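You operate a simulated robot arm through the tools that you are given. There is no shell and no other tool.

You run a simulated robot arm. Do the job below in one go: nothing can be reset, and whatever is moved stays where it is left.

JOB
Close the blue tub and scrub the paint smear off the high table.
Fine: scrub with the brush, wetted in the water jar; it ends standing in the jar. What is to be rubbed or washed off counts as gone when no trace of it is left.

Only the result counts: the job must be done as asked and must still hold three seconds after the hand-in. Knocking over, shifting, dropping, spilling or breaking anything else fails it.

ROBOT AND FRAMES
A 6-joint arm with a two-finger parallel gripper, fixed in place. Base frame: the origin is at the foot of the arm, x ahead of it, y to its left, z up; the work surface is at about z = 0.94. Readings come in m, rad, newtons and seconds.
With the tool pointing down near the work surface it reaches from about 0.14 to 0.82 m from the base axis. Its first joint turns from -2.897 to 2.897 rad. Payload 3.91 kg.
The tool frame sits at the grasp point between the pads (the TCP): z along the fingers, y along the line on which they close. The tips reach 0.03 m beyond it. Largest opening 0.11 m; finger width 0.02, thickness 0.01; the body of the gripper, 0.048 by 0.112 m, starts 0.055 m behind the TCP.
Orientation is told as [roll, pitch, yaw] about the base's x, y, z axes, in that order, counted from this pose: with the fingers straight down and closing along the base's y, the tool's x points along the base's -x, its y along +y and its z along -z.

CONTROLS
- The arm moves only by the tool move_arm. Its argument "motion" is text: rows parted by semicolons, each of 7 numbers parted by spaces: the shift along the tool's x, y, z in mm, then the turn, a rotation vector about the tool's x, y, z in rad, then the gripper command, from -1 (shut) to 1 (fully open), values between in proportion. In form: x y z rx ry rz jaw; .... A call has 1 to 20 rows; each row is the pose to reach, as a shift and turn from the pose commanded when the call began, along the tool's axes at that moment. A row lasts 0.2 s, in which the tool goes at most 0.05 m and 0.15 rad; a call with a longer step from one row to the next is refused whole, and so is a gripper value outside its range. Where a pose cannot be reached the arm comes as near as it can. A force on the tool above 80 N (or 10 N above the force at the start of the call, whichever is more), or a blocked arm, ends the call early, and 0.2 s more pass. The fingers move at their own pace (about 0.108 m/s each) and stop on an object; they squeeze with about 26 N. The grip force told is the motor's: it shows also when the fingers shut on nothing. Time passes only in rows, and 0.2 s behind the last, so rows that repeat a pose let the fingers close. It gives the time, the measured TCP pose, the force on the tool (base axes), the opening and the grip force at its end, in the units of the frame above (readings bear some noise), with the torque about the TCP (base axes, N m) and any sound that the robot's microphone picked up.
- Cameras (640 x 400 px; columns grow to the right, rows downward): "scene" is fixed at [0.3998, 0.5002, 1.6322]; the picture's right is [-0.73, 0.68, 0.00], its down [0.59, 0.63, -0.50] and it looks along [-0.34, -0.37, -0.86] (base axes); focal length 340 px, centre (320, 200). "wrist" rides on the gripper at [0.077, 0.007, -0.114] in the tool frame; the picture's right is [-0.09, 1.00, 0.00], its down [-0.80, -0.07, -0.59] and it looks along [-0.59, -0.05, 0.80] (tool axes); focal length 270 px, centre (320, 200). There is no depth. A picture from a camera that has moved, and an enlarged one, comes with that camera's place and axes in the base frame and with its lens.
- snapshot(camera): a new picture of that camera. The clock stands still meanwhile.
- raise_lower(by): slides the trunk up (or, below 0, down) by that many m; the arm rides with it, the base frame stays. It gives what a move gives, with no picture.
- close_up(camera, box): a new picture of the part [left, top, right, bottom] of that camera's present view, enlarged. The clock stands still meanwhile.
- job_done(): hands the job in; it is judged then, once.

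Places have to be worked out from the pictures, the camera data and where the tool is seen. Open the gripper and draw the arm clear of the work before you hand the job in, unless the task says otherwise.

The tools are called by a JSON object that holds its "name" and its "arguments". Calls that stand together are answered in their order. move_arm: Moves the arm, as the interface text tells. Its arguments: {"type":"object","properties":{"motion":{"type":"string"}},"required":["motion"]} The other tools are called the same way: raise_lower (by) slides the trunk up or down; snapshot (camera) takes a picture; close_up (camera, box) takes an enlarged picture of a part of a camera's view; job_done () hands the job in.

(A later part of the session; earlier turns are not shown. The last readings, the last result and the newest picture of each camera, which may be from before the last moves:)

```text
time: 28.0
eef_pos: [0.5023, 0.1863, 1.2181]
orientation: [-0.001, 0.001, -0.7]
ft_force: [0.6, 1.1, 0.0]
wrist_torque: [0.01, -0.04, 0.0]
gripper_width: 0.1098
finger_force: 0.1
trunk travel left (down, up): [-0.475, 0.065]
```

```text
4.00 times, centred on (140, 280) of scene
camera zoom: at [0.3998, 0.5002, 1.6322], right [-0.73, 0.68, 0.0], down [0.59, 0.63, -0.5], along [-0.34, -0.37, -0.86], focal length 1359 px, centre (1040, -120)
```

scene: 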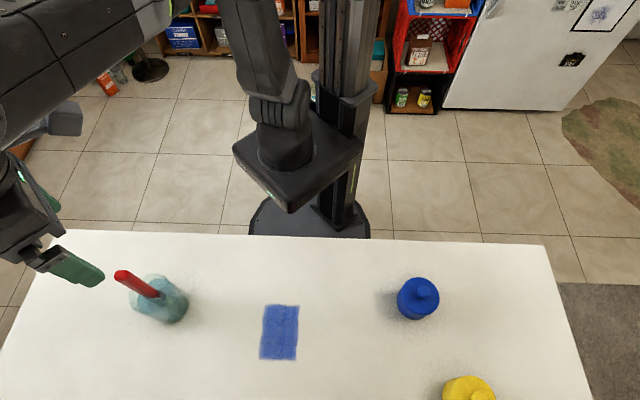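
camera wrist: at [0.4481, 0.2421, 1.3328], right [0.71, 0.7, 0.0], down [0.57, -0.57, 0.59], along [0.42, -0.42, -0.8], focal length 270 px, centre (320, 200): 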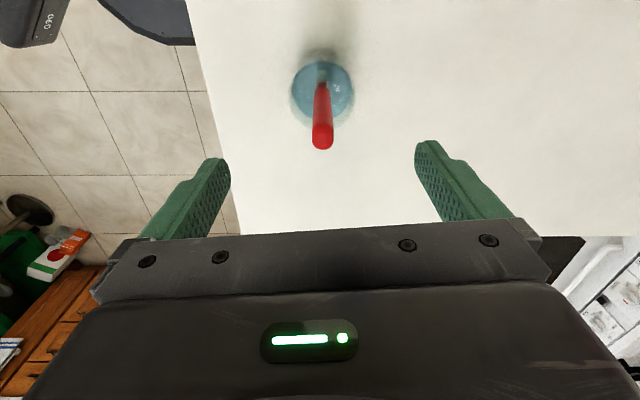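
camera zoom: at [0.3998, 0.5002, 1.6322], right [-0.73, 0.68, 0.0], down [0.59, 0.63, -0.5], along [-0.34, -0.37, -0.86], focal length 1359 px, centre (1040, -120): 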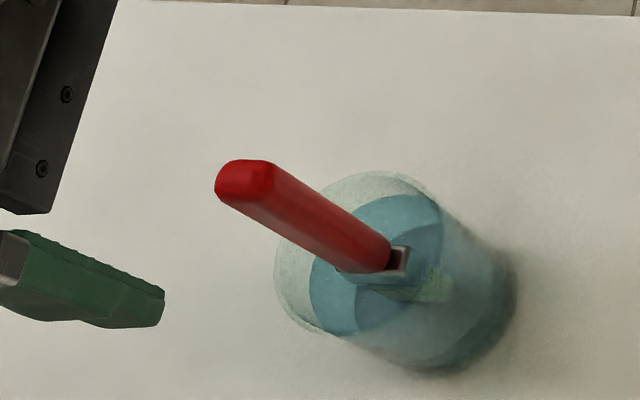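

At yaw -0.70 the ferrule and handle line up squarely with the fingers, centred about 2 mm to tool +y. I'll lower around the handle, TCP to z≈1.115, and check.

{"name": "move_arm", "arguments": {"motion": "-1 2 25 0 0 0 1; -1 2 50 0 0 0 0.5; -1 2 75 0 0 0 0; -1 2 95 0 0 0 -0.2; -1 2 103 0 0 0 -0.2; -1 2 103 0 0 0 -0.2"}}

{"name": "snapshot", "arguments": {"camera": "wrist"}}

{"name": "close_up", "arguments": {"camera": "scene", "box": [60, 200, 220, 330]}}

```text
time: 29.4
eef_pos: [0.5052, 0.1865, 1.115]
orientation: [0.001, 0.001, -0.699]
ft_force: [-0.6, -0.6, 0.6]
wrist_torque: [-0.01, -0.01, 0.01]
gripper_width: 0.044
finger_force: 0.1
trunk travel left (down, up): [-0.475, 0.065]
```

```text
taken
camera wrist: at [0.4508, 0.2426, 1.2296], right [0.71, 0.71, 0.0], down [0.57, -0.57, 0.59], along [0.42, -0.42, -0.8], focal length 270 px, centre (320, 200)
```

wrist: 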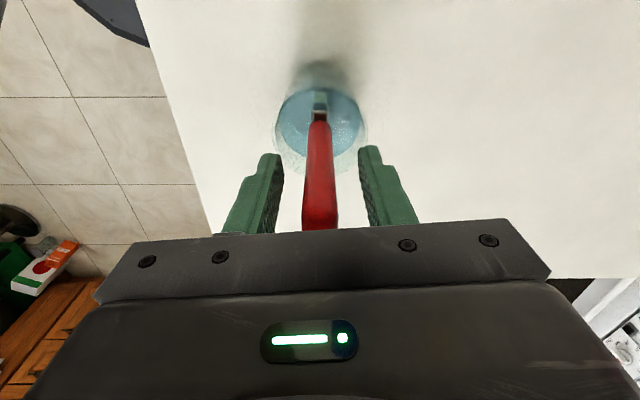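

```text
3.08 times, centred on (140, 265) of scene
camera zoom: at [0.3998, 0.5002, 1.6322], right [-0.73, 0.68, 0.0], down [0.59, 0.63, -0.5], along [-0.34, -0.37, -0.86], focal length 1046 px, centre (874, 0)
```

zoom: 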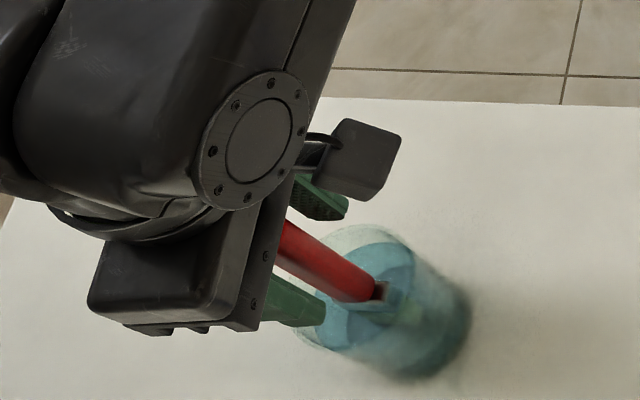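

The handle is well between the fingers. I'll close on it now.

{"name": "move_arm", "arguments": {"motion": "0 0 0 0 0 0 -0.6; 0 0 0 0 0 0 -1; 0 0 0 0 0 0 -1; 0 0 0 0 0 0 -1"}}

{"name": "snapshot", "arguments": {"camera": "wrist"}}

{"name": "close_up", "arguments": {"camera": "scene", "box": [60, 200, 220, 330]}}

```text
time: 30.4
eef_pos: [0.5064, 0.1875, 1.1158]
orientation: [-0.001, -0.001, -0.699]
ft_force: [-0.4, -0.2, -0.7]
wrist_torque: [-0.03, -0.02, 0.01]
gripper_width: 0.0169
finger_force: 25.9
trunk travel left (down, up): [-0.475, 0.065]
```

```text
taken
camera wrist: at [0.4508, 0.2426, 1.2298], right [0.71, 0.71, 0.0], down [0.57, -0.57, 0.59], along [0.42, -0.42, -0.8], focal length 270 px, centre (320, 200)
```

wrist: 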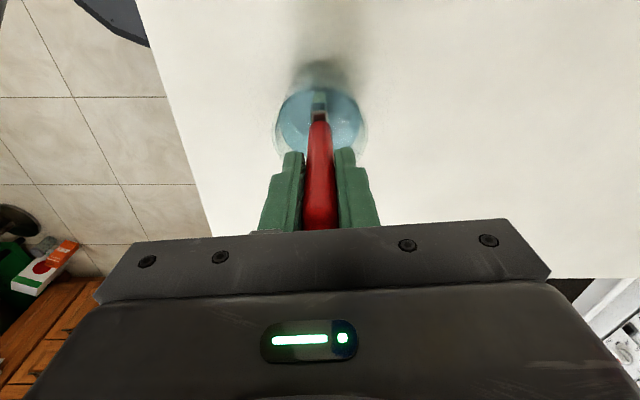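

```text
3.08 times, centred on (140, 265) of scene
camera zoom: at [0.3998, 0.5002, 1.6322], right [-0.73, 0.68, 0.0], down [0.59, 0.63, -0.5], along [-0.34, -0.37, -0.86], focal length 1046 px, centre (874, 0)
```

zoom: 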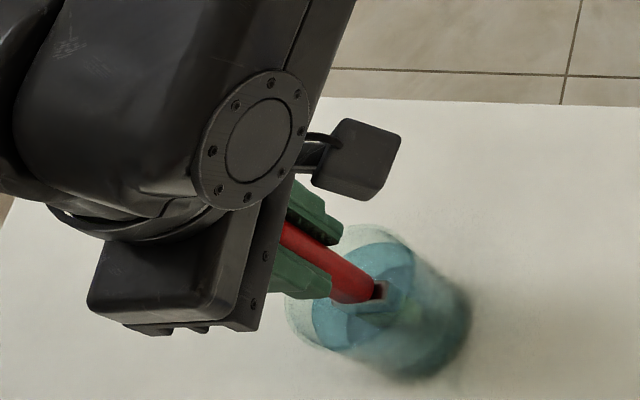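

The grip is firm (16.9 mm, 26 N) and the brush hasn't shifted. I'll lift it straight up out of the jar by 125 mm.

{"name": "move_arm", "arguments": {"motion": "0 0 -5 0 0 0 -1; 0 0 -15 0 0 0 -1; 0 0 -30 0 0 0 -1; 0 0 -50 0 0 0 -1; 0 0 -70 0 0 0 -1; 0 0 -90 0 0 0 -1; 0 0 -110 0 0 0 -1; 0 0 -125 0 0 0 -1; 0 0 -125 0 0 0 -1; 0 0 -125 0 0 0 -1"}}

{"name": "snapshot", "arguments": {"camera": "wrist"}}

{"name": "snapshot", "arguments": {"camera": "scene"}}

{"name": "close_up", "arguments": {"camera": "scene", "box": [60, 200, 220, 330]}}

```text
time: 32.6
eef_pos: [0.5065, 0.1883, 1.2407]
orientation: [0.0, 0.0, -0.7]
ft_force: [0.8, -0.6, -1.5]
wrist_torque: [0.01, 0.01, 0.0]
gripper_width: 0.0165
finger_force: 25.4
trunk travel left (down, up): [-0.475, 0.065]
```

```text
taken
camera wrist: at [0.4508, 0.2446, 1.3567], right [0.71, 0.71, 0.0], down [0.57, -0.57, 0.59], along [0.42, -0.42, -0.8], focal length 270 px, centre (320, 200)
```

wrist: 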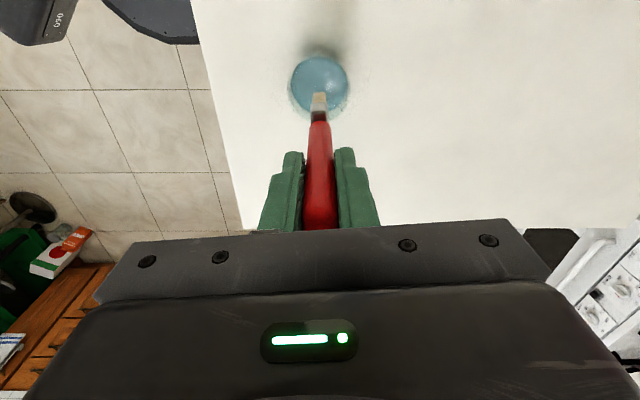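

```text
taken
```

scene: 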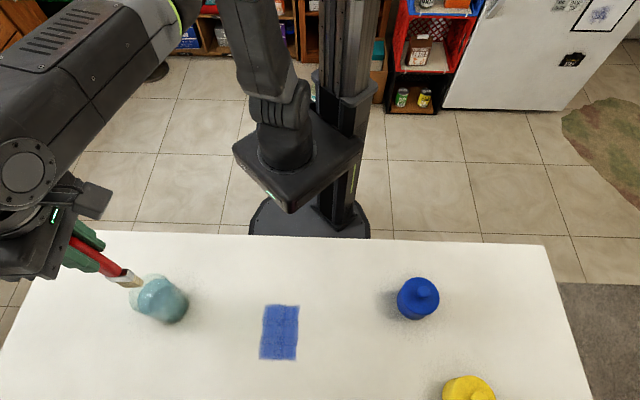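

```text
3.08 times, centred on (140, 265) of scene
camera zoom: at [0.3998, 0.5002, 1.6322], right [-0.73, 0.68, 0.0], down [0.59, 0.63, -0.5], along [-0.34, -0.37, -0.86], focal length 1046 px, centre (874, 0)
```

zoom: 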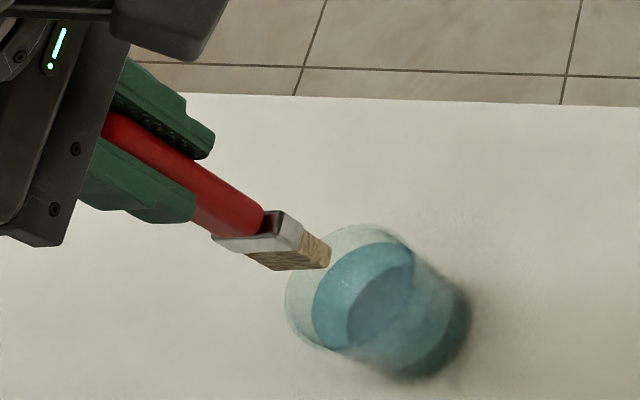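

The brush is out, its bristle tips about 0.14 m below the TCP. I'll carry it at this height over the smear centre (≈0.380, 0.367), turning slightly to yaw -0.785 so strokes run along the smear's long axis.

{"name": "move_arm", "arguments": {"motion": "35 9 0 0 0 0.02 -1; 71 19 0 0 0 0.04 -1; 106 28 0 0 0 0.06 -1; 141 37 0 0 0 0.085 -1; 177 47 0 0 0 0.085 -1; 212 56 0 0 0 0.085 -1; 212 56 0 0 0 0.085 -1; 212 56 25 0 0 0.085 -1; 212 56 50 0 0 0.085 -1; 212 56 80 0 0 0.085 -1; 212 56 100 0 0 0.085 -1; 212 56 100 0 0 0.085 -1"}}

{"name": "snapshot", "arguments": {"camera": "wrist"}}

{"name": "snapshot", "arguments": {"camera": "scene"}}

{"name": "close_up", "arguments": {"camera": "scene", "box": [200, 250, 360, 380]}}

{"name": "close_up", "arguments": {"camera": "wrist", "box": [240, 20, 400, 160]}}

```text
time: 35.2
eef_pos: [0.3799, 0.3681, 1.141]
orientation: [0.0, -0.001, -0.787]
ft_force: [-0.4, 0.7, -1.6]
wrist_torque: [0.0, -0.02, 0.0]
gripper_width: 0.0166
finger_force: 25.9
trunk travel left (down, up): [-0.475, 0.065]
```

```text
taken
camera wrist: at [0.3302, 0.4283, 1.2569], right [0.77, 0.64, 0.0], down [0.52, -0.62, 0.59], along [0.38, -0.46, -0.8], focal length 270 px, centre (320, 200)
```

wrist: 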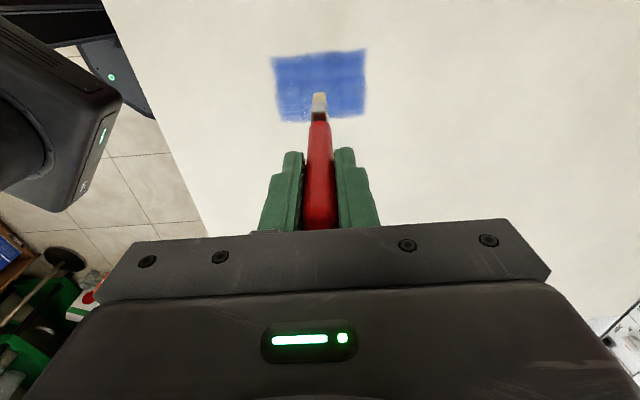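

```text
taken
```

scene: 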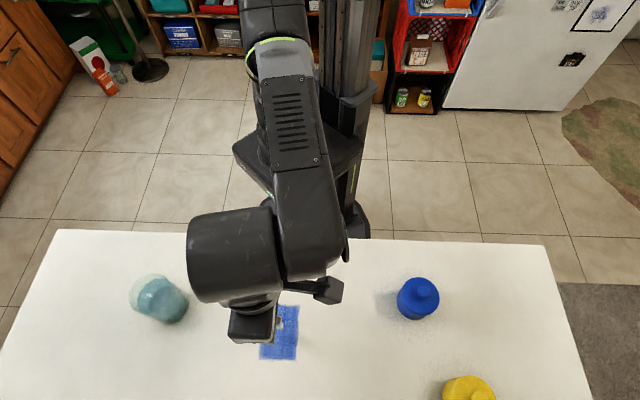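

```text
3.08 times, centred on (280, 315) of scene
camera zoom: at [0.3998, 0.5002, 1.6322], right [-0.73, 0.68, 0.0], down [0.59, 0.63, -0.5], along [-0.34, -0.37, -0.86], focal length 1046 px, centre (443, -154)
```

zoom: 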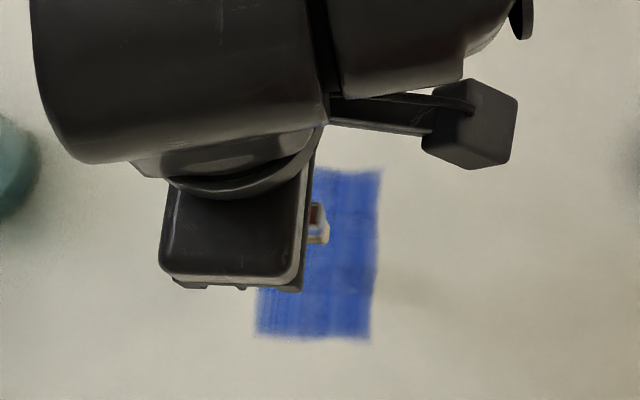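

```text
2.86 times, centred on (320, 90) of wrist
camera zoom: at [0.3302, 0.4283, 1.2569], right [0.77, 0.64, 0.0], down [0.52, -0.62, 0.59], along [0.38, -0.46, -0.8], focal length 772 px, centre (320, 514)
```

zoom: 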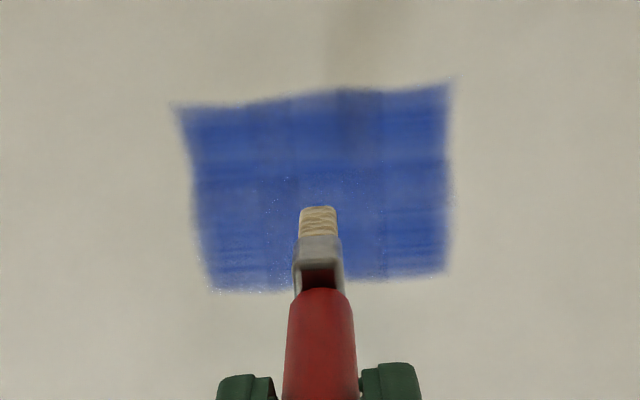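

The smear spans about ±35 mm in tool x and ±50 mm in tool y around the current TCP, well aligned with the tool axes; the bristles are about 27 mm wide in tool x. I'll go to the first lane's start corner and descend, watching for contact.

{"name": "move_arm", "arguments": {"motion": "-12 -30 10 0 0 0 -1; -25 -60 25 0 0 0 -1; -25 -60 45 0 0 0 -1; -25 -60 50 0 0 0 -1; -25 -60 52 0 0 0 -1; -25 -60 52 0 0 0 -1"}}

{"name": "close_up", "arguments": {"camera": "wrist", "box": [240, 20, 400, 160]}}

{"name": "close_up", "arguments": {"camera": "scene", "box": [200, 250, 360, 380]}}

```text
time: 36.6
eef_pos: [0.3576, 0.3083, 1.0894]
orientation: [0.0, -0.002, -0.785]
ft_force: [-0.4, 0.0, -0.2]
wrist_torque: [-0.01, -0.02, -0.02]
gripper_width: 0.0166
finger_force: 26.0
trunk travel left (down, up): [-0.475, 0.065]
```

```text
2.86 times, centred on (320, 90) of wrist
camera zoom: at [0.3054, 0.3677, 1.2042], right [0.77, 0.64, 0.0], down [0.52, -0.62, 0.59], along [0.38, -0.46, -0.8], focal length 772 px, centre (320, 514)
```

zoom: 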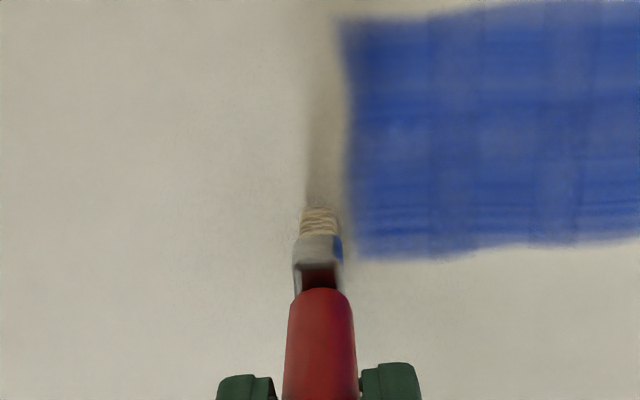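

```text
3.08 times, centred on (280, 315) of scene
camera zoom: at [0.3998, 0.5002, 1.6322], right [-0.73, 0.68, 0.0], down [0.59, 0.63, -0.5], along [-0.34, -0.37, -0.86], focal length 1046 px, centre (443, -154)
```

zoom: 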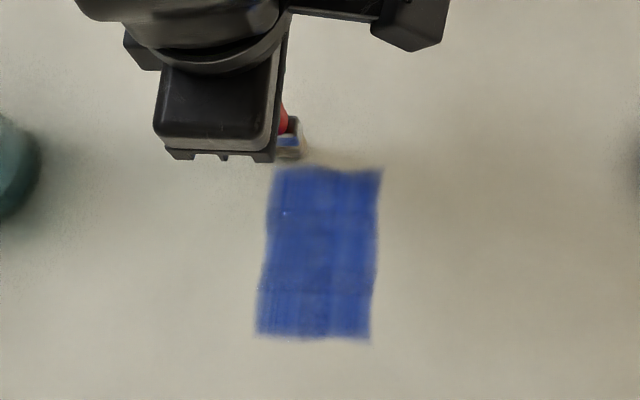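

No contact yet; the brush stands just off the smear's corner. I'll go on down in small steps.

{"name": "move_arm", "arguments": {"motion": "0 0 2 0 0 0 -1; 0 0 4 0 0 0 -1; 0 0 5 0 0 0 -1; 0 0 6 0 0 0 -1; 0 0 6 0 0 0 -1"}}

{"name": "close_up", "arguments": {"camera": "wrist", "box": [280, 60, 360, 120]}}

```text
time: 37.8
eef_pos: [0.3552, 0.3086, 1.0844]
orientation: [0.004, -0.001, -0.783]
ft_force: [1.0, 2.8, 20.0]
wrist_torque: [0.16, -0.22, 0.01]
gripper_width: 0.0168
finger_force: 26.1
trunk travel left (down, up): [-0.475, 0.065]
```

```text
6.67 times, centred on (320, 90) of wrist
camera zoom: at [0.3044, 0.3671, 1.1996], right [0.77, 0.64, 0.0], down [0.52, -0.62, 0.59], along [0.38, -0.45, -0.8], focal length 1802 px, centre (320, 933)
```

zoom: 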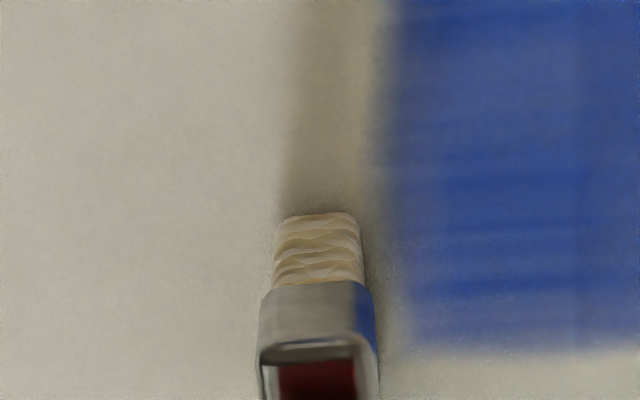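

Contact at TCP z≈1.0845 with 20 N. I'll ease by 1 mm and make the first stroke across, then look at its effect.

{"name": "move_arm", "arguments": {"motion": "0 0 -1 0 0 0 -1; 0 20 -1 0 0 0 -1; 0 40 -1 0 0 0 -1; 0 60 -1 0 0 0 -1; 0 80 -1 0 0 0 -1; 0 100 -1 0 0 0 -1; 0 120 -1 0 0 0 -1; 0 120 -1 0 0 0 -1"}}

{"name": "snapshot", "arguments": {"camera": "wrist"}}

{"name": "close_up", "arguments": {"camera": "scene", "box": [200, 250, 360, 380]}}

```text
time: 39.6
eef_pos: [0.4387, 0.3928, 1.0842]
orientation: [0.002, 0.001, -0.786]
ft_force: [-2.2, -0.8, 10.8]
wrist_torque: [-0.17, 0.17, -0.02]
gripper_width: 0.0166
finger_force: 26.3
trunk travel left (down, up): [-0.475, 0.065]
```

```text
taken
camera wrist: at [0.389, 0.4517, 1.1994], right [0.77, 0.64, 0.0], down [0.52, -0.62, 0.59], along [0.38, -0.45, -0.8], focal length 270 px, centre (320, 200)
```

wrist: 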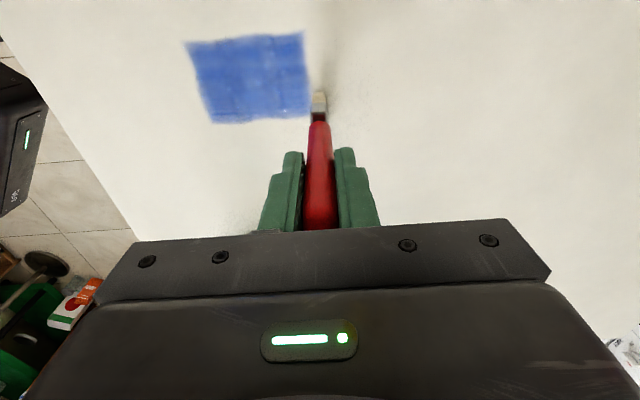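

```text
3.08 times, centred on (280, 315) of scene
camera zoom: at [0.3998, 0.5002, 1.6322], right [-0.73, 0.68, 0.0], down [0.59, 0.63, -0.5], along [-0.34, -0.37, -0.86], focal length 1046 px, centre (443, -154)
```

zoom: 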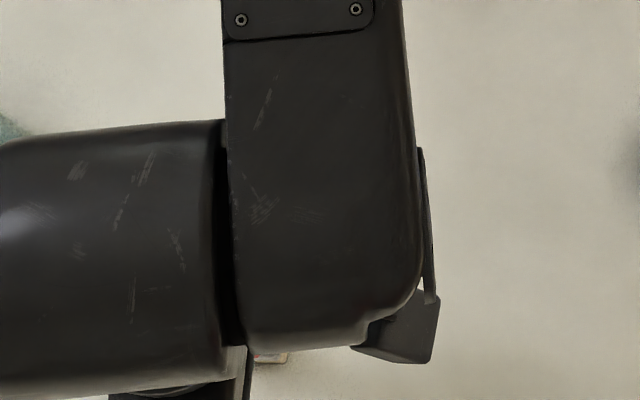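

{"name": "close_up", "arguments": {"camera": "wrist", "box": [170, 15, 350, 145]}}

```text
3.08 times, centred on (260, 80) of wrist
camera zoom: at [0.389, 0.4517, 1.1994], right [0.77, 0.64, 0.0], down [0.52, -0.62, 0.59], along [0.38, -0.45, -0.8], focal length 832 px, centre (505, 569)
```

zoom: 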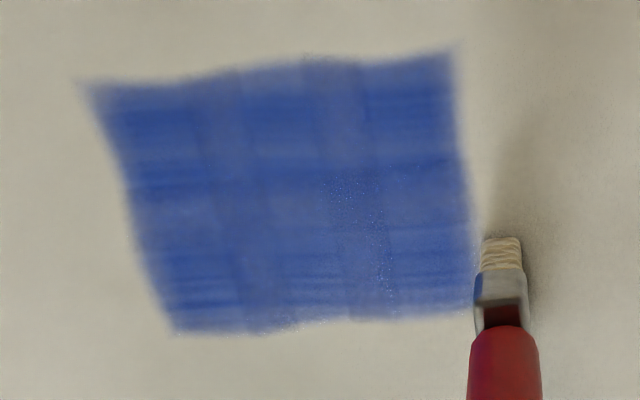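

One pass shows no clear change in that lane yet. I'll go back and forth along the same lane a few times and compare.

{"name": "move_arm", "arguments": {"motion": "0 -20 0 0 0 0 -1; 0 -40 0 0 0 0 -1; 0 -60 0 0 0 0 -1; 0 -80 0 0 0 0 -1; 0 -100 0 0 0 0 -1; 0 -120 0 0 0 0 -1; 0 -100 0 0 0 0 -1; 0 -80 0 0 0 0 -1; 0 -60 0 0 0 0 -1; 0 -40 0 0 0 0 -1; 0 -20 0 0 0 0 -1; 0 0 0 0 0 0 -1; 0 0 0 0 0 0 -1"}}

{"name": "close_up", "arguments": {"camera": "wrist", "box": [170, 15, 350, 145]}}

```text
time: 42.4
eef_pos: [0.4405, 0.3918, 1.0836]
orientation: [0.001, 0.0, -0.784]
ft_force: [-1.7, -1.5, 13.8]
wrist_torque: [-0.27, 0.23, 0.0]
gripper_width: 0.0164
finger_force: 26.0
trunk travel left (down, up): [-0.475, 0.065]
```

```text
3.08 times, centred on (260, 80) of wrist
camera zoom: at [0.3894, 0.4522, 1.199], right [0.77, 0.64, 0.0], down [0.52, -0.62, 0.59], along [0.38, -0.45, -0.8], focal length 832 px, centre (505, 569)
```

zoom: 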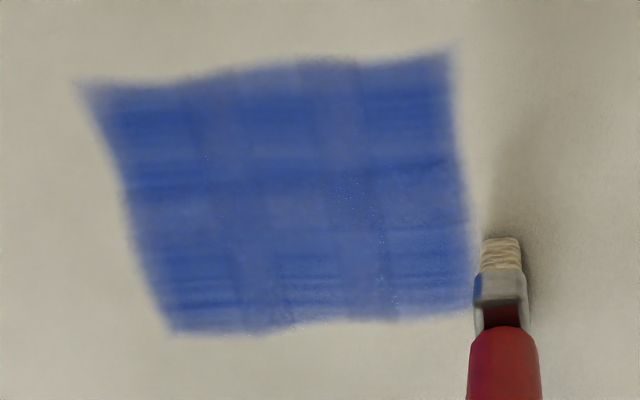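

No visible change from the wrist view. I'll lift the brush and swing it toward the jar side to compare the smear in the fixed scene view.

{"name": "move_arm", "arguments": {"motion": "0 0 -30 0 0 0 -1; 0 -10 -75 0 0 0 -1; -25 -35 -110 0 0 0 -1; -60 -60 -130 0 0 0 -1; -100 -60 -150 0 0 0 -1; -140 -60 -155 0 0 0 -1; -140 -60 -155 0 0 0 -1"}}

{"name": "snapshot", "arguments": {"camera": "scene"}}

{"name": "close_up", "arguments": {"camera": "scene", "box": [200, 270, 360, 370]}}

{"name": "snapshot", "arguments": {"camera": "wrist"}}

```text
time: 44.0
eef_pos: [0.4981, 0.253, 1.2407]
orientation: [0.001, -0.001, -0.785]
ft_force: [0.8, -0.4, -0.1]
wrist_torque: [-0.01, 0.01, 0.01]
gripper_width: 0.0164
finger_force: 26.4
trunk travel left (down, up): [-0.475, 0.065]
```

```text
taken
```

scene: 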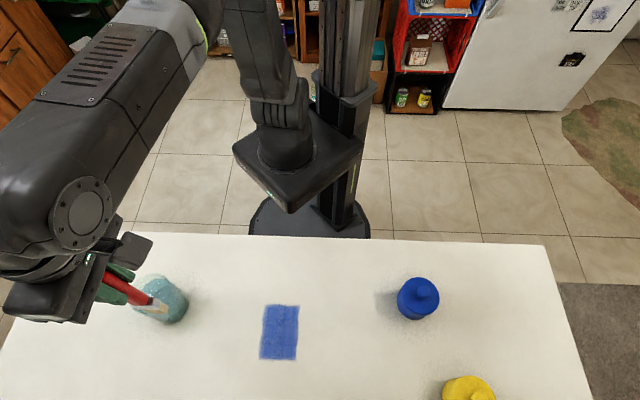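

```text
4.00 times, centred on (280, 320) of scene
camera zoom: at [0.3998, 0.5002, 1.6322], right [-0.73, 0.68, 0.0], down [0.59, 0.63, -0.5], along [-0.34, -0.37, -0.86], focal length 1359 px, centre (480, -280)
```

zoom: 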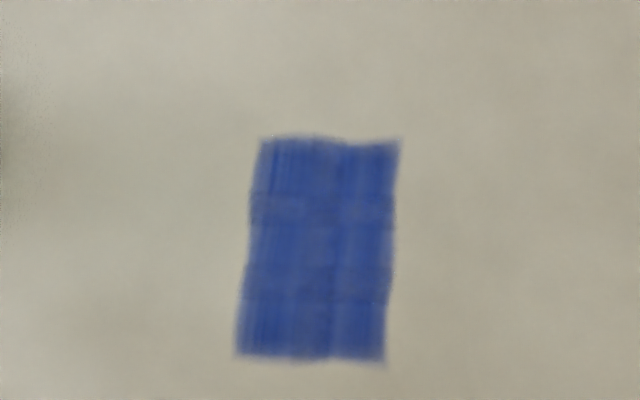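

```text
taken
camera wrist: at [0.4479, 0.3109, 1.3551], right [0.77, 0.64, 0.0], down [0.52, -0.62, 0.59], along [0.38, -0.46, -0.8], focal length 270 px, centre (320, 200)
```

wrist: 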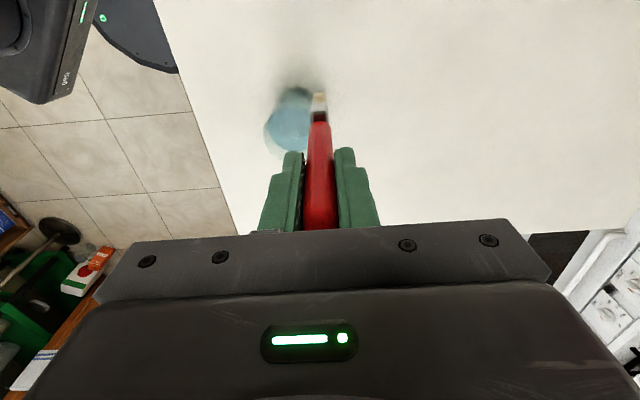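

The smear is unchanged in the scene view, so the brush was evidently not wet enough. I'll take it back over the jar and dip it again before scrubbing.

{"name": "move_arm", "arguments": {"motion": "-17 -13 0 0 0 -0.03 -1; -34 -26 0 0 0 -0.06 -1; -51 -38 0 0 0 -0.085 -1; -51 -38 0 0 0 -0.085 -1; -51 -38 0 0 0 -0.085 -1"}}

{"name": "snapshot", "arguments": {"camera": "wrist"}}

{"name": "close_up", "arguments": {"camera": "wrist", "box": [270, 40, 370, 130]}}

{"name": "close_up", "arguments": {"camera": "scene", "box": [60, 230, 220, 340]}}

```text
time: 45.2
eef_pos: [0.5051, 0.1878, 1.2391]
orientation: [0.0, 0.0, -0.7]
ft_force: [-0.5, 0.1, -0.4]
wrist_torque: [0.0, -0.01, 0.01]
gripper_width: 0.0162
finger_force: 26.3
trunk travel left (down, up): [-0.475, 0.065]
```

```text
taken
camera wrist: at [0.4501, 0.242, 1.3541], right [0.71, 0.71, 0.0], down [0.57, -0.57, 0.59], along [0.42, -0.42, -0.8], focal length 270 px, centre (320, 200)
```

wrist: 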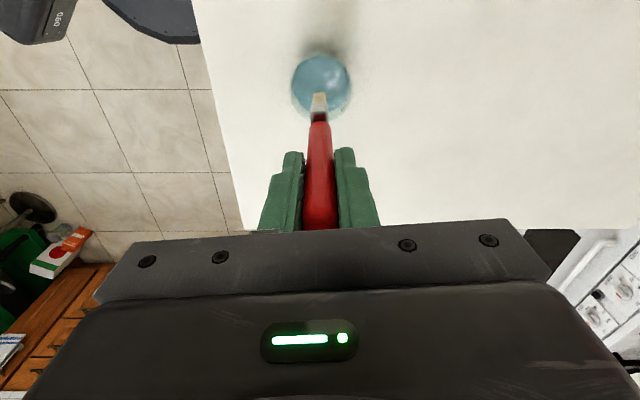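

```text
4.44 times, centred on (320, 85) of wrist
camera zoom: at [0.4501, 0.242, 1.3541], right [0.71, 0.71, 0.0], down [0.57, -0.57, 0.59], along [0.42, -0.42, -0.8], focal length 1201 px, centre (320, 711)
```

zoom: 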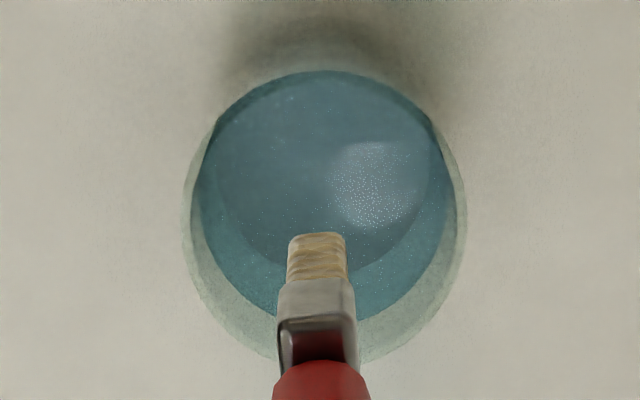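

```text
3.64 times, centred on (140, 285) of scene
camera zoom: at [0.3998, 0.5002, 1.6322], right [-0.73, 0.68, 0.0], down [0.59, 0.63, -0.5], along [-0.34, -0.37, -0.86], focal length 1236 px, centre (974, -109)
```

zoom: 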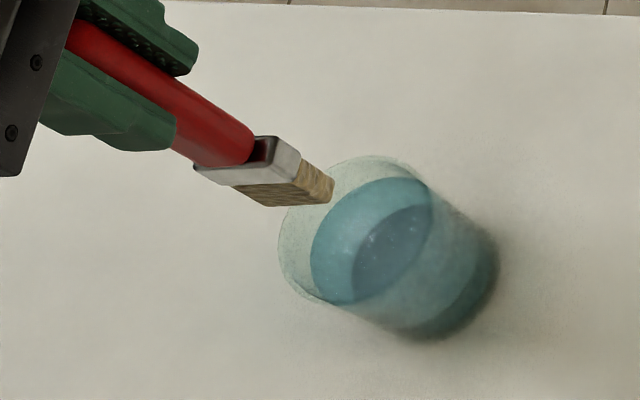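

The brush is lined up over the water. I'll lower it into the jar to just above its former resting depth and hold it for a moment.

{"name": "move_arm", "arguments": {"motion": "0 0 25 0 0 0 -1; 0 0 50 0 0 0 -1; 0 0 75 0 0 0 -1; 0 0 95 0 0 0 -1; 0 0 110 0 0 0 -1; 0 0 117 0 0 0 -1; 0 0 117 0 0 0 -1; 0 0 117 0 0 0 -1; 0 0 117 0 0 0 -1; 0 0 117 0 0 0 -1; 0 0 117 0 0 0 -1; 0 0 117 0 0 0 -1"}}

{"name": "close_up", "arguments": {"camera": "scene", "box": [60, 230, 220, 340]}}

{"name": "close_up", "arguments": {"camera": "wrist", "box": [260, 40, 380, 160]}}

```text
time: 47.8
eef_pos: [0.5063, 0.1892, 1.1207]
orientation: [0.0, 0.002, -0.701]
ft_force: [0.8, 0.0, -0.6]
wrist_torque: [0.02, -0.02, -0.01]
gripper_width: 0.0166
finger_force: 26.6
trunk travel left (down, up): [-0.475, 0.065]
```

```text
3.64 times, centred on (140, 285) of scene
camera zoom: at [0.3998, 0.5002, 1.6322], right [-0.73, 0.68, 0.0], down [0.59, 0.63, -0.5], along [-0.34, -0.37, -0.86], focal length 1236 px, centre (974, -109)
```

zoom: 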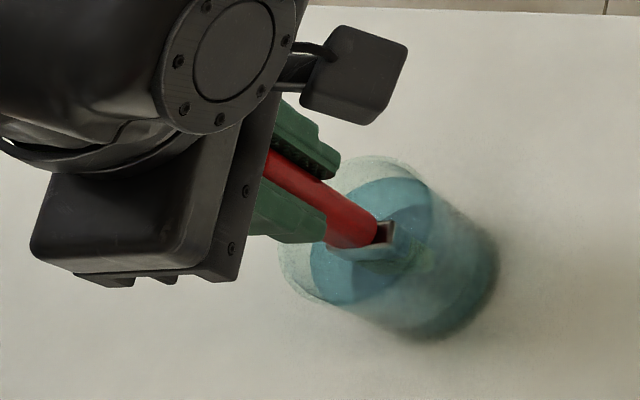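

```text
3.33 times, centred on (320, 100) of wrist
camera zoom: at [0.4514, 0.2438, 1.2369], right [0.71, 0.71, 0.0], down [0.57, -0.57, 0.59], along [0.42, -0.42, -0.8], focal length 901 px, centre (320, 533)
```

zoom: 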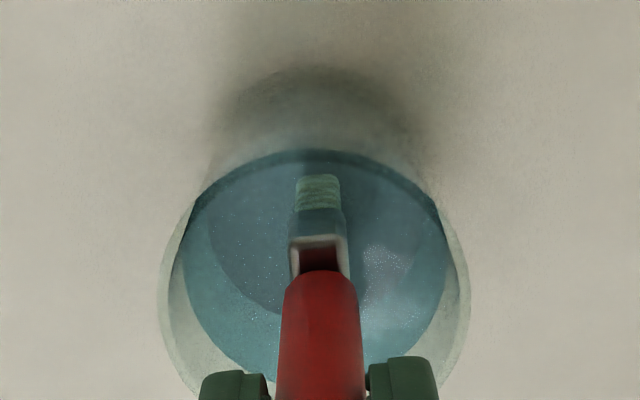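

The bristles and ferrule are plainly under water. I'll now lift out and go straight to the smear in one quick run, so the brush has no time to dry, and start the stroke with slightly more pressure.

{"name": "move_arm", "arguments": {"motion": "0 0 -45 0 0 0 -1; 0 0 -90 0 0 0 -1; 0 0 -119 0 0 0 -1; 45 -2 -119 0 0 0.02 -1; 92 -3 -119 0 0 0.05 -1; 138 -4 -105 0 0 0.085 -1; 178 -5 -80 0 0 0.085 -1; 192 -6 -38 0 0 0.085 -1; 192 -6 0 0 0 0.085 -1; 192 -6 25 0 0 0.085 -1; 192 -6 36 0 0 0.085 -1; 192 -6 39 0 0 0.085 -1; 190.5 14 39 0 0 0.085 -1; 188.8 34 39 0 0 0.085 -1; 187.1 54 39 0 0 0.085 -1; 185.4 74 39 0 0 0.085 -1; 183.7 94 39 0 0 0.085 -1; 182 114 39 0 0 0.085 -1; 182 114 39 0 0 0.085 -1"}}

{"name": "close_up", "arguments": {"camera": "wrist", "box": [170, 15, 350, 145]}}

```text
time: 51.8
eef_pos: [0.4381, 0.3925, 1.0831]
orientation: [0.0, 0.0, -0.785]
ft_force: [-1.4, -0.7, 5.3]
wrist_torque: [-0.08, 0.17, 0.03]
gripper_width: 0.0166
finger_force: 26.6
trunk travel left (down, up): [-0.475, 0.065]
```

```text
3.08 times, centred on (260, 80) of wrist
camera zoom: at [0.3891, 0.4528, 1.1982], right [0.77, 0.64, 0.0], down [0.52, -0.62, 0.59], along [0.38, -0.46, -0.8], focal length 832 px, centre (505, 569)
```

zoom: 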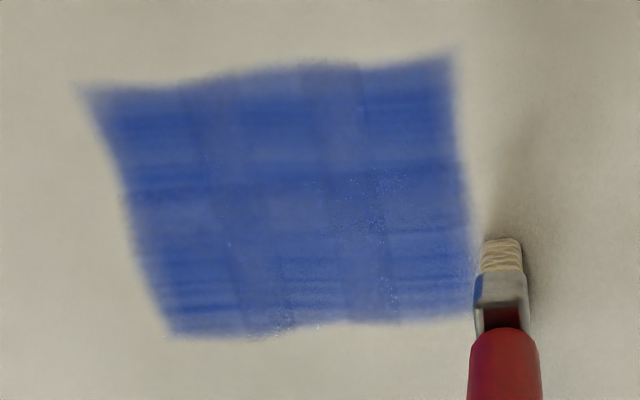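

Still no change, and the force is only about 5 N. I'll press a bit harder and scrub back and forth over this lane.

{"name": "move_arm", "arguments": {"motion": "0 0 1.5 0 0 0 -1; 0 -25 1.5 0 0 0 -1; 0 -50 1.5 0 0 0 -1; 0 -75 1.5 0 0 0 -1; 0 -100 1.5 0 0 0 -1; 0 -120 1.5 0 0 0 -1; 0 -95 1.5 0 0 0 -1; 0 -70 1.5 0 0 0 -1; 0 -45 1.5 0 0 0 -1; 0 -20 1.5 0 0 0 -1; 0 0 1.5 0 0 0 -1; 0 -25 1.5 0 0 0 -1; 0 -50 1.5 0 0 0 -1; 0 -75 1.5 0 0 0 -1; 0 -100 1.5 0 0 0 -1; 0 -75 1.5 0 0 0 -1; 0 -50 1.5 0 0 0 -1; 0 -25 1.5 0 0 0 -1; 0 0 1.5 0 0 0 -1; 0 0 1.5 0 0 0 -1"}}

{"name": "close_up", "arguments": {"camera": "wrist", "box": [170, 15, 350, 145]}}

```text
time: 56.0
eef_pos: [0.4407, 0.3939, 1.0808]
orientation: [0.001, -0.001, -0.785]
ft_force: [-1.1, -0.6, 0.0]
wrist_torque: [-0.03, 0.01, 0.02]
gripper_width: 0.0163
finger_force: 25.7
trunk travel left (down, up): [-0.475, 0.065]
```

```text
3.08 times, centred on (260, 80) of wrist
camera zoom: at [0.39, 0.4532, 1.1956], right [0.77, 0.64, 0.0], down [0.52, -0.62, 0.59], along [0.38, -0.46, -0.8], focal length 832 px, centre (505, 569)
```

zoom: 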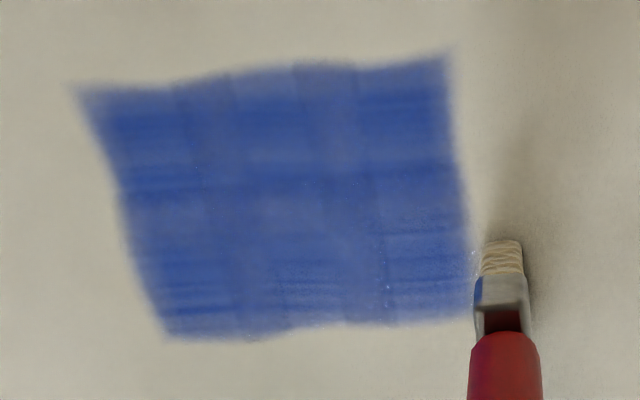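

The force fell to zero: the brush crept up slightly in the grip under load. I'll move to the middle of the smear, find contact again and test a concentrated scrub there.

{"name": "move_arm", "arguments": {"motion": "5 -20 -3 0 0 0 -1; 15 -45 -3 0 0 0 -1; 25 -60 -3 0 0 0 -1; 25 -60 -1 0 0 0 -1; 25 -60 0 0 0 0 -1; 25 -60 1 0 0 0 -1; 25 -60 1.5 0 0 0 -1; 25 -60 1.5 0 0 0 -1"}}

```text
time: 57.8
eef_pos: [0.379, 0.3686, 1.0802]
orientation: [0.002, 0.001, -0.783]
ft_force: [-0.7, 1.1, 12.9]
wrist_torque: [0.23, 0.05, 0.01]
gripper_width: 0.0168
finger_force: 26.6
trunk travel left (down, up): [-0.475, 0.065]
```

About 13 N now at the smear's centre. I'll scrub short strokes here and check.

{"name": "move_arm", "arguments": {"motion": "0 20 0 0 0 0 -1; 0 0 0 0 0 0 -1; 0 -20 0 0 0 0 -1; 0 0 0 0 0 0 -1; 0 20 0 0 0 0 -1; 0 0 0 0 0 0 -1; 0 -20 0 0 0 0 -1; 0 0 0 0 0 0 -1; 0 20 0 0 0 0 -1; 0 0 0.3 0 0 0 -1; 0 -20 0.3 0 0 0 -1; 0 0 0.3 0 0 0 -1; 0 20 0.3 0 0 0 -1; 0 0 0.6 0 0 0 -1; 0 -20 0.6 0 0 0 -1; 0 0 0.6 0 0 0 -1; 0 20 0.6 0 0 0 -1; 0 0 0.6 0 0 0 -1; 0 -20 0.6 0 0 0 -1; 0 0 0.6 0 0 0 -1"}}

{"name": "close_up", "arguments": {"camera": "wrist", "box": [240, 20, 400, 160]}}

```text
time: 62.0
eef_pos: [0.3792, 0.3645, 1.0773]
orientation: [-0.001, 0.0, -0.786]
ft_force: [-4.0, -2.1, 11.5]
wrist_torque: [-0.38, 0.35, -0.02]
gripper_width: 0.0162
finger_force: 25.9
trunk travel left (down, up): [-0.475, 0.065]
```

```text
2.86 times, centred on (320, 90) of wrist
camera zoom: at [0.3288, 0.4251, 1.1926], right [0.77, 0.64, 0.0], down [0.52, -0.62, 0.59], along [0.38, -0.46, -0.8], focal length 772 px, centre (320, 514)
```

zoom: 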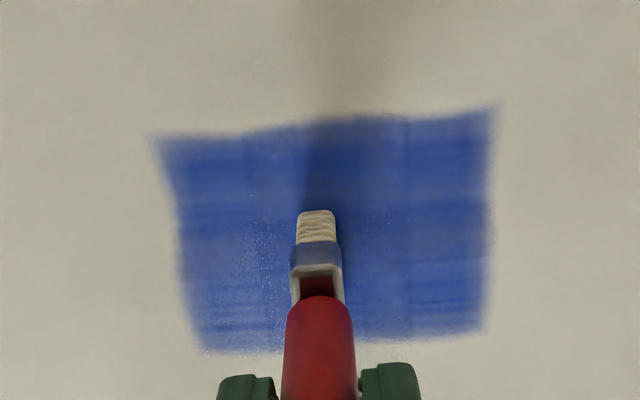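

There is still no effect at about 10 N. I suspect more pressure is needed, so I'll scrub while creeping down steadily; the handle can slide up only about 13 mm until it bears on the palm, after which pressure is firm.

{"name": "move_arm", "arguments": {"motion": "0 20 0.6 0 0 0 -1; 0 0 1.2 0 0 0 -1; 0 -20 1.8 0 0 0 -1; 0 0 2.4 0 0 0 -1; 0 20 3 0 0 0 -1; 0 0 3.6 0 0 0 -1; 0 -20 4.2 0 0 0 -1; 0 0 4.8 0 0 0 -1; 0 20 5.4 0 0 0 -1; 0 0 6 0 0 0 -1; 0 0 6 0 0 0 -1"}}

{"name": "close_up", "arguments": {"camera": "wrist", "box": [240, 20, 400, 160]}}

```text
time: 64.4
eef_pos: [0.3802, 0.3685, 1.0734]
orientation: [0.003, -0.001, -0.782]
ft_force: [2.4, 2.9, 19.8]
wrist_torque: [0.33, -0.37, 0.0]
gripper_width: 0.0166
finger_force: 26.1
trunk travel left (down, up): [-0.475, 0.065]
```

```text
2.86 times, centred on (320, 90) of wrist
camera zoom: at [0.3297, 0.4274, 1.1883], right [0.77, 0.64, 0.0], down [0.52, -0.62, 0.59], along [0.38, -0.45, -0.8], focal length 772 px, centre (320, 514)
```

zoom: 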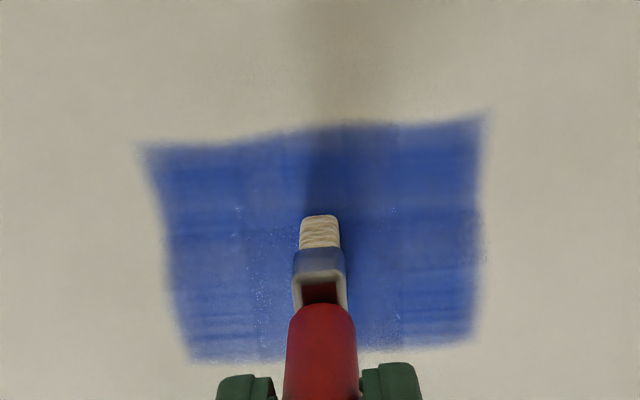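

Pressure is now near 20 N. I'll lift clear and compare the smear closely in the scene view.

{"name": "move_arm", "arguments": {"motion": "0 0 -30 0 0 0 -1; -20 -5 -70 0 0 0 -1; -60 -10 -100 0 0 0 -1; -100 -10 -130 0 0 0 -1; -140 -10 -155 0 0 0 -1; -165 -10 -165 0 0 0 -1; -165 -10 -165 0 0 0 -1"}}

{"name": "close_up", "arguments": {"camera": "scene", "box": [200, 270, 360, 370]}}

{"name": "close_up", "arguments": {"camera": "scene", "box": [40, 220, 220, 340]}}

{"name": "snapshot", "arguments": {"camera": "wrist"}}

```text
refused: row 3 steps farther than a row can; nothing moved
```

```text
4.00 times, centred on (280, 320) of scene
camera zoom: at [0.3998, 0.5002, 1.6322], right [-0.73, 0.68, 0.0], down [0.59, 0.63, -0.5], along [-0.34, -0.37, -0.86], focal length 1359 px, centre (480, -280)
```

zoom: 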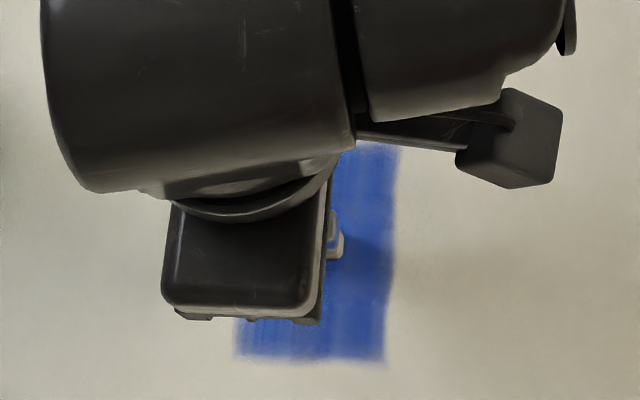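

```text
3.33 times, centred on (130, 280) of scene
camera zoom: at [0.3998, 0.5002, 1.6322], right [-0.73, 0.68, 0.0], down [0.59, 0.63, -0.5], along [-0.34, -0.37, -0.86], focal length 1133 px, centre (953, -67)
```

zoom: 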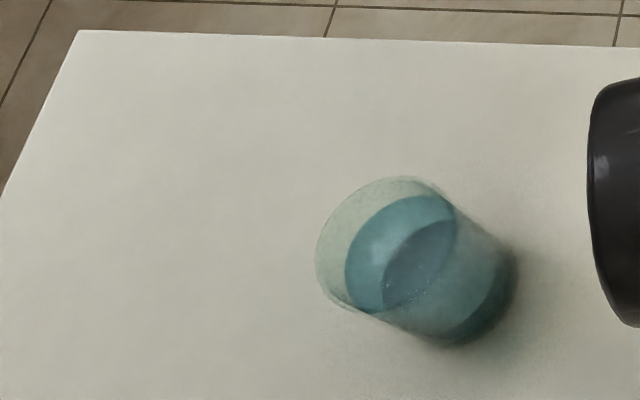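

```text
taken
camera wrist: at [0.3297, 0.4274, 1.1883], right [0.77, 0.64, 0.0], down [0.52, -0.62, 0.59], along [0.38, -0.45, -0.8], focal length 270 px, centre (320, 200)
```

wrist: 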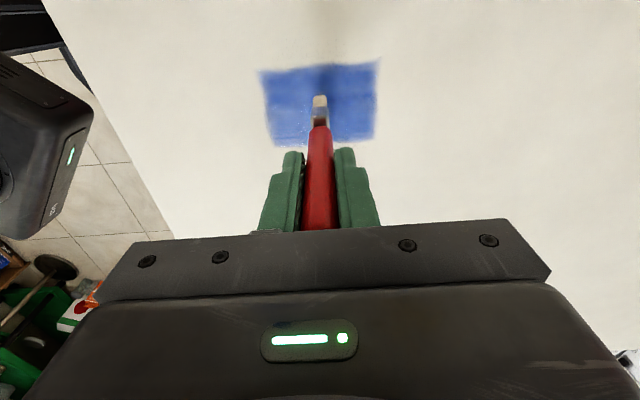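

The lift was refused for a step just over the limit; I'll resend it with smaller steps.

{"name": "move_arm", "arguments": {"motion": "0 0 -30 0 0 0 -1; -15 -5 -65 0 0 0 -1; -45 -10 -100 0 0 0 -1; -80 -10 -130 0 0 0 -1; -115 -10 -155 0 0 0 -1; -155 -10 -165 0 0 0 -1; -165 -10 -165 0 0 0 -1; -165 -10 -165 0 0 0 -1"}}

{"name": "close_up", "arguments": {"camera": "scene", "box": [200, 270, 360, 370]}}

{"name": "close_up", "arguments": {"camera": "scene", "box": [40, 220, 220, 340]}}

{"name": "snapshot", "arguments": {"camera": "wrist"}}

```text
time: 66.2
eef_pos: [0.4901, 0.2424, 1.2382]
orientation: [0.0, -0.001, -0.784]
ft_force: [-0.3, -0.4, -0.8]
wrist_torque: [-0.01, 0.01, 0.01]
gripper_width: 0.0165
finger_force: 25.7
trunk travel left (down, up): [-0.475, 0.065]
```

```text
4.00 times, centred on (280, 320) of scene
camera zoom: at [0.3998, 0.5002, 1.6322], right [-0.73, 0.68, 0.0], down [0.59, 0.63, -0.5], along [-0.34, -0.37, -0.86], focal length 1359 px, centre (480, -280)
```

zoom: 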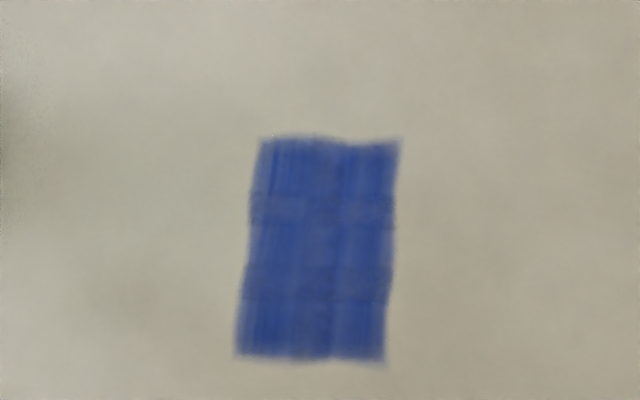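

```text
3.33 times, centred on (130, 280) of scene
camera zoom: at [0.3998, 0.5002, 1.6322], right [-0.73, 0.68, 0.0], down [0.59, 0.63, -0.5], along [-0.34, -0.37, -0.86], focal length 1133 px, centre (953, -67)
```

zoom: 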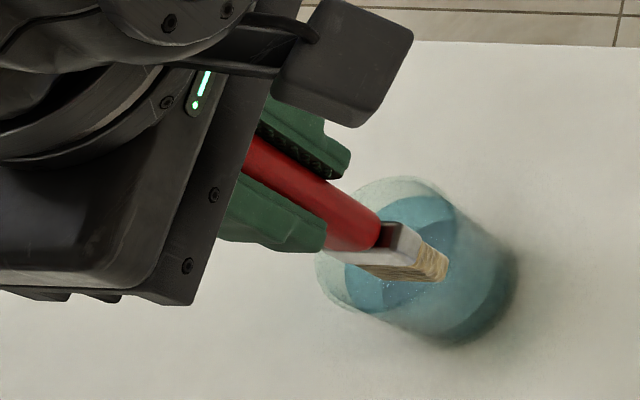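

```text
taken
camera wrist: at [0.4394, 0.3025, 1.3531], right [0.77, 0.64, 0.0], down [0.52, -0.62, 0.59], along [0.38, -0.46, -0.8], focal length 270 px, centre (320, 200)
```

wrist: 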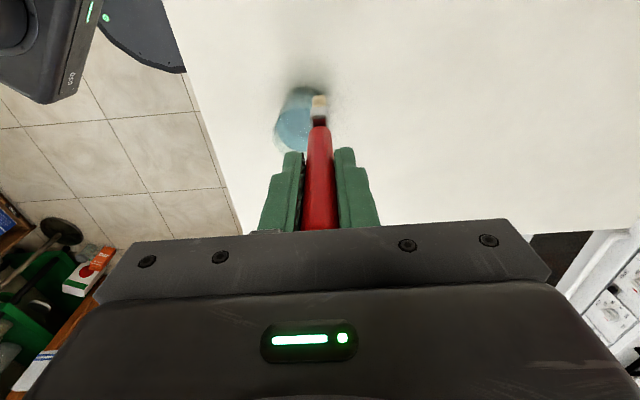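

There's no difference between scrubbed and unscrubbed parts, so I suspect the wetting (too brief) rather than the motion. I'll go back to the jar, lower to its floor and soak the brush properly, and re-grip it there with the handle against the palm so it can't slip.

{"name": "move_arm", "arguments": {"motion": "-25 -14 0 0 0 -0.04 -1; -51 -28 0 0 0 -0.085 -1; -51 -28 0 0 0 -0.085 -1; -51 -28 40 0 0 -0.085 -1; -51 -28 80 0 0 -0.085 -1; -51 -28 110 0 0 -0.085 -1; -51 -28 125 0 0 -0.085 -1; -51 -28 129 0 0 -0.085 -1; -51 -28 129 0 0 -0.085 -1"}}

{"name": "close_up", "arguments": {"camera": "wrist", "box": [260, 40, 380, 160]}}

{"name": "close_up", "arguments": {"camera": "scene", "box": [60, 230, 220, 340]}}

```text
time: 68.2
eef_pos: [0.5066, 0.1885, 1.1095]
orientation: [-0.001, 0.0, -0.699]
ft_force: [0.3, 0.4, -0.7]
wrist_torque: [0.02, -0.02, 0.0]
gripper_width: 0.0165
finger_force: 26.0
trunk travel left (down, up): [-0.475, 0.065]
```

```text
3.33 times, centred on (320, 100) of wrist
camera zoom: at [0.452, 0.244, 1.2244], right [0.71, 0.71, 0.0], down [0.57, -0.57, 0.59], along [0.42, -0.42, -0.8], focal length 901 px, centre (320, 533)
```

zoom: 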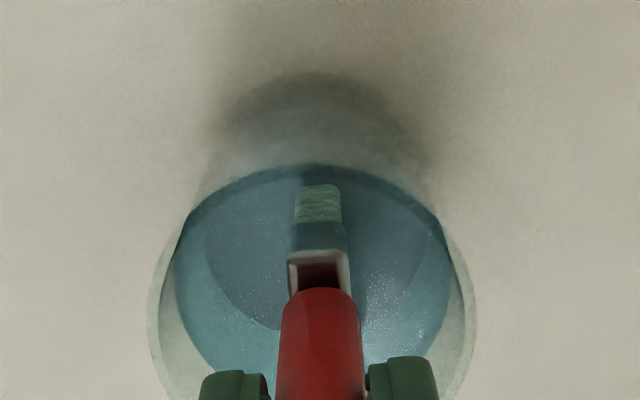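

```text
3.64 times, centred on (140, 285) of scene
camera zoom: at [0.3998, 0.5002, 1.6322], right [-0.73, 0.68, 0.0], down [0.59, 0.63, -0.5], along [-0.34, -0.37, -0.86], focal length 1236 px, centre (974, -109)
```

zoom: 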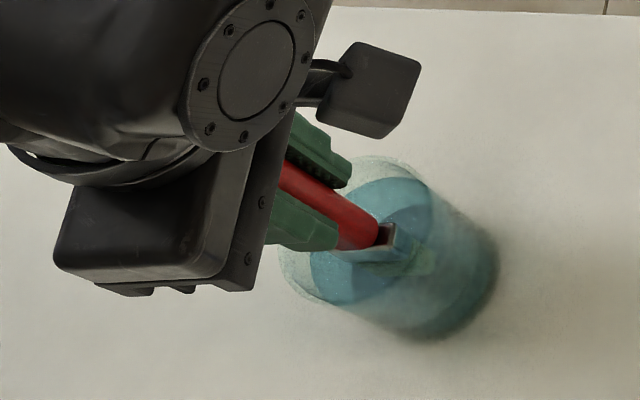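

The brush is in the water close to its original depth. I'll lower in 1 mm steps until the floor is felt.

{"name": "move_arm", "arguments": {"motion": "0 0 1 0 0 0 -1; 0 0 2 0 0 0 -1; 0 0 3 0 0 0 -1; 0 0 4 0 0 0 -1; 0 0 5 0 0 0 -1; 0 0 5 0 0 0 -1; 0 0 5 0 0 0 -1"}}

```text
time: 69.8
eef_pos: [0.5057, 0.1888, 1.1042]
orientation: [-0.001, 0.0, -0.7]
ft_force: [-0.7, -0.5, -0.9]
wrist_torque: [0.03, -0.03, -0.03]
gripper_width: 0.0162
finger_force: 26.4
trunk travel left (down, up): [-0.475, 0.065]
```

{"name": "move_arm", "arguments": {"motion": "0 0 1 0 0 0 -1; 0 0 2 0 0 0 -1; 0 0 3 0 0 0 -1; 0 0 4 0 0 0 -1; 0 0 4 0 0 0 -1"}}

```text
time: 71.0
eef_pos: [0.5056, 0.1885, 1.1017]
orientation: [0.003, -0.001, -0.701]
ft_force: [1.5, 0.6, 20.9]
wrist_torque: [0.05, -0.19, -0.02]
gripper_width: 0.0169
finger_force: 25.7
trunk travel left (down, up): [-0.475, 0.065]
```

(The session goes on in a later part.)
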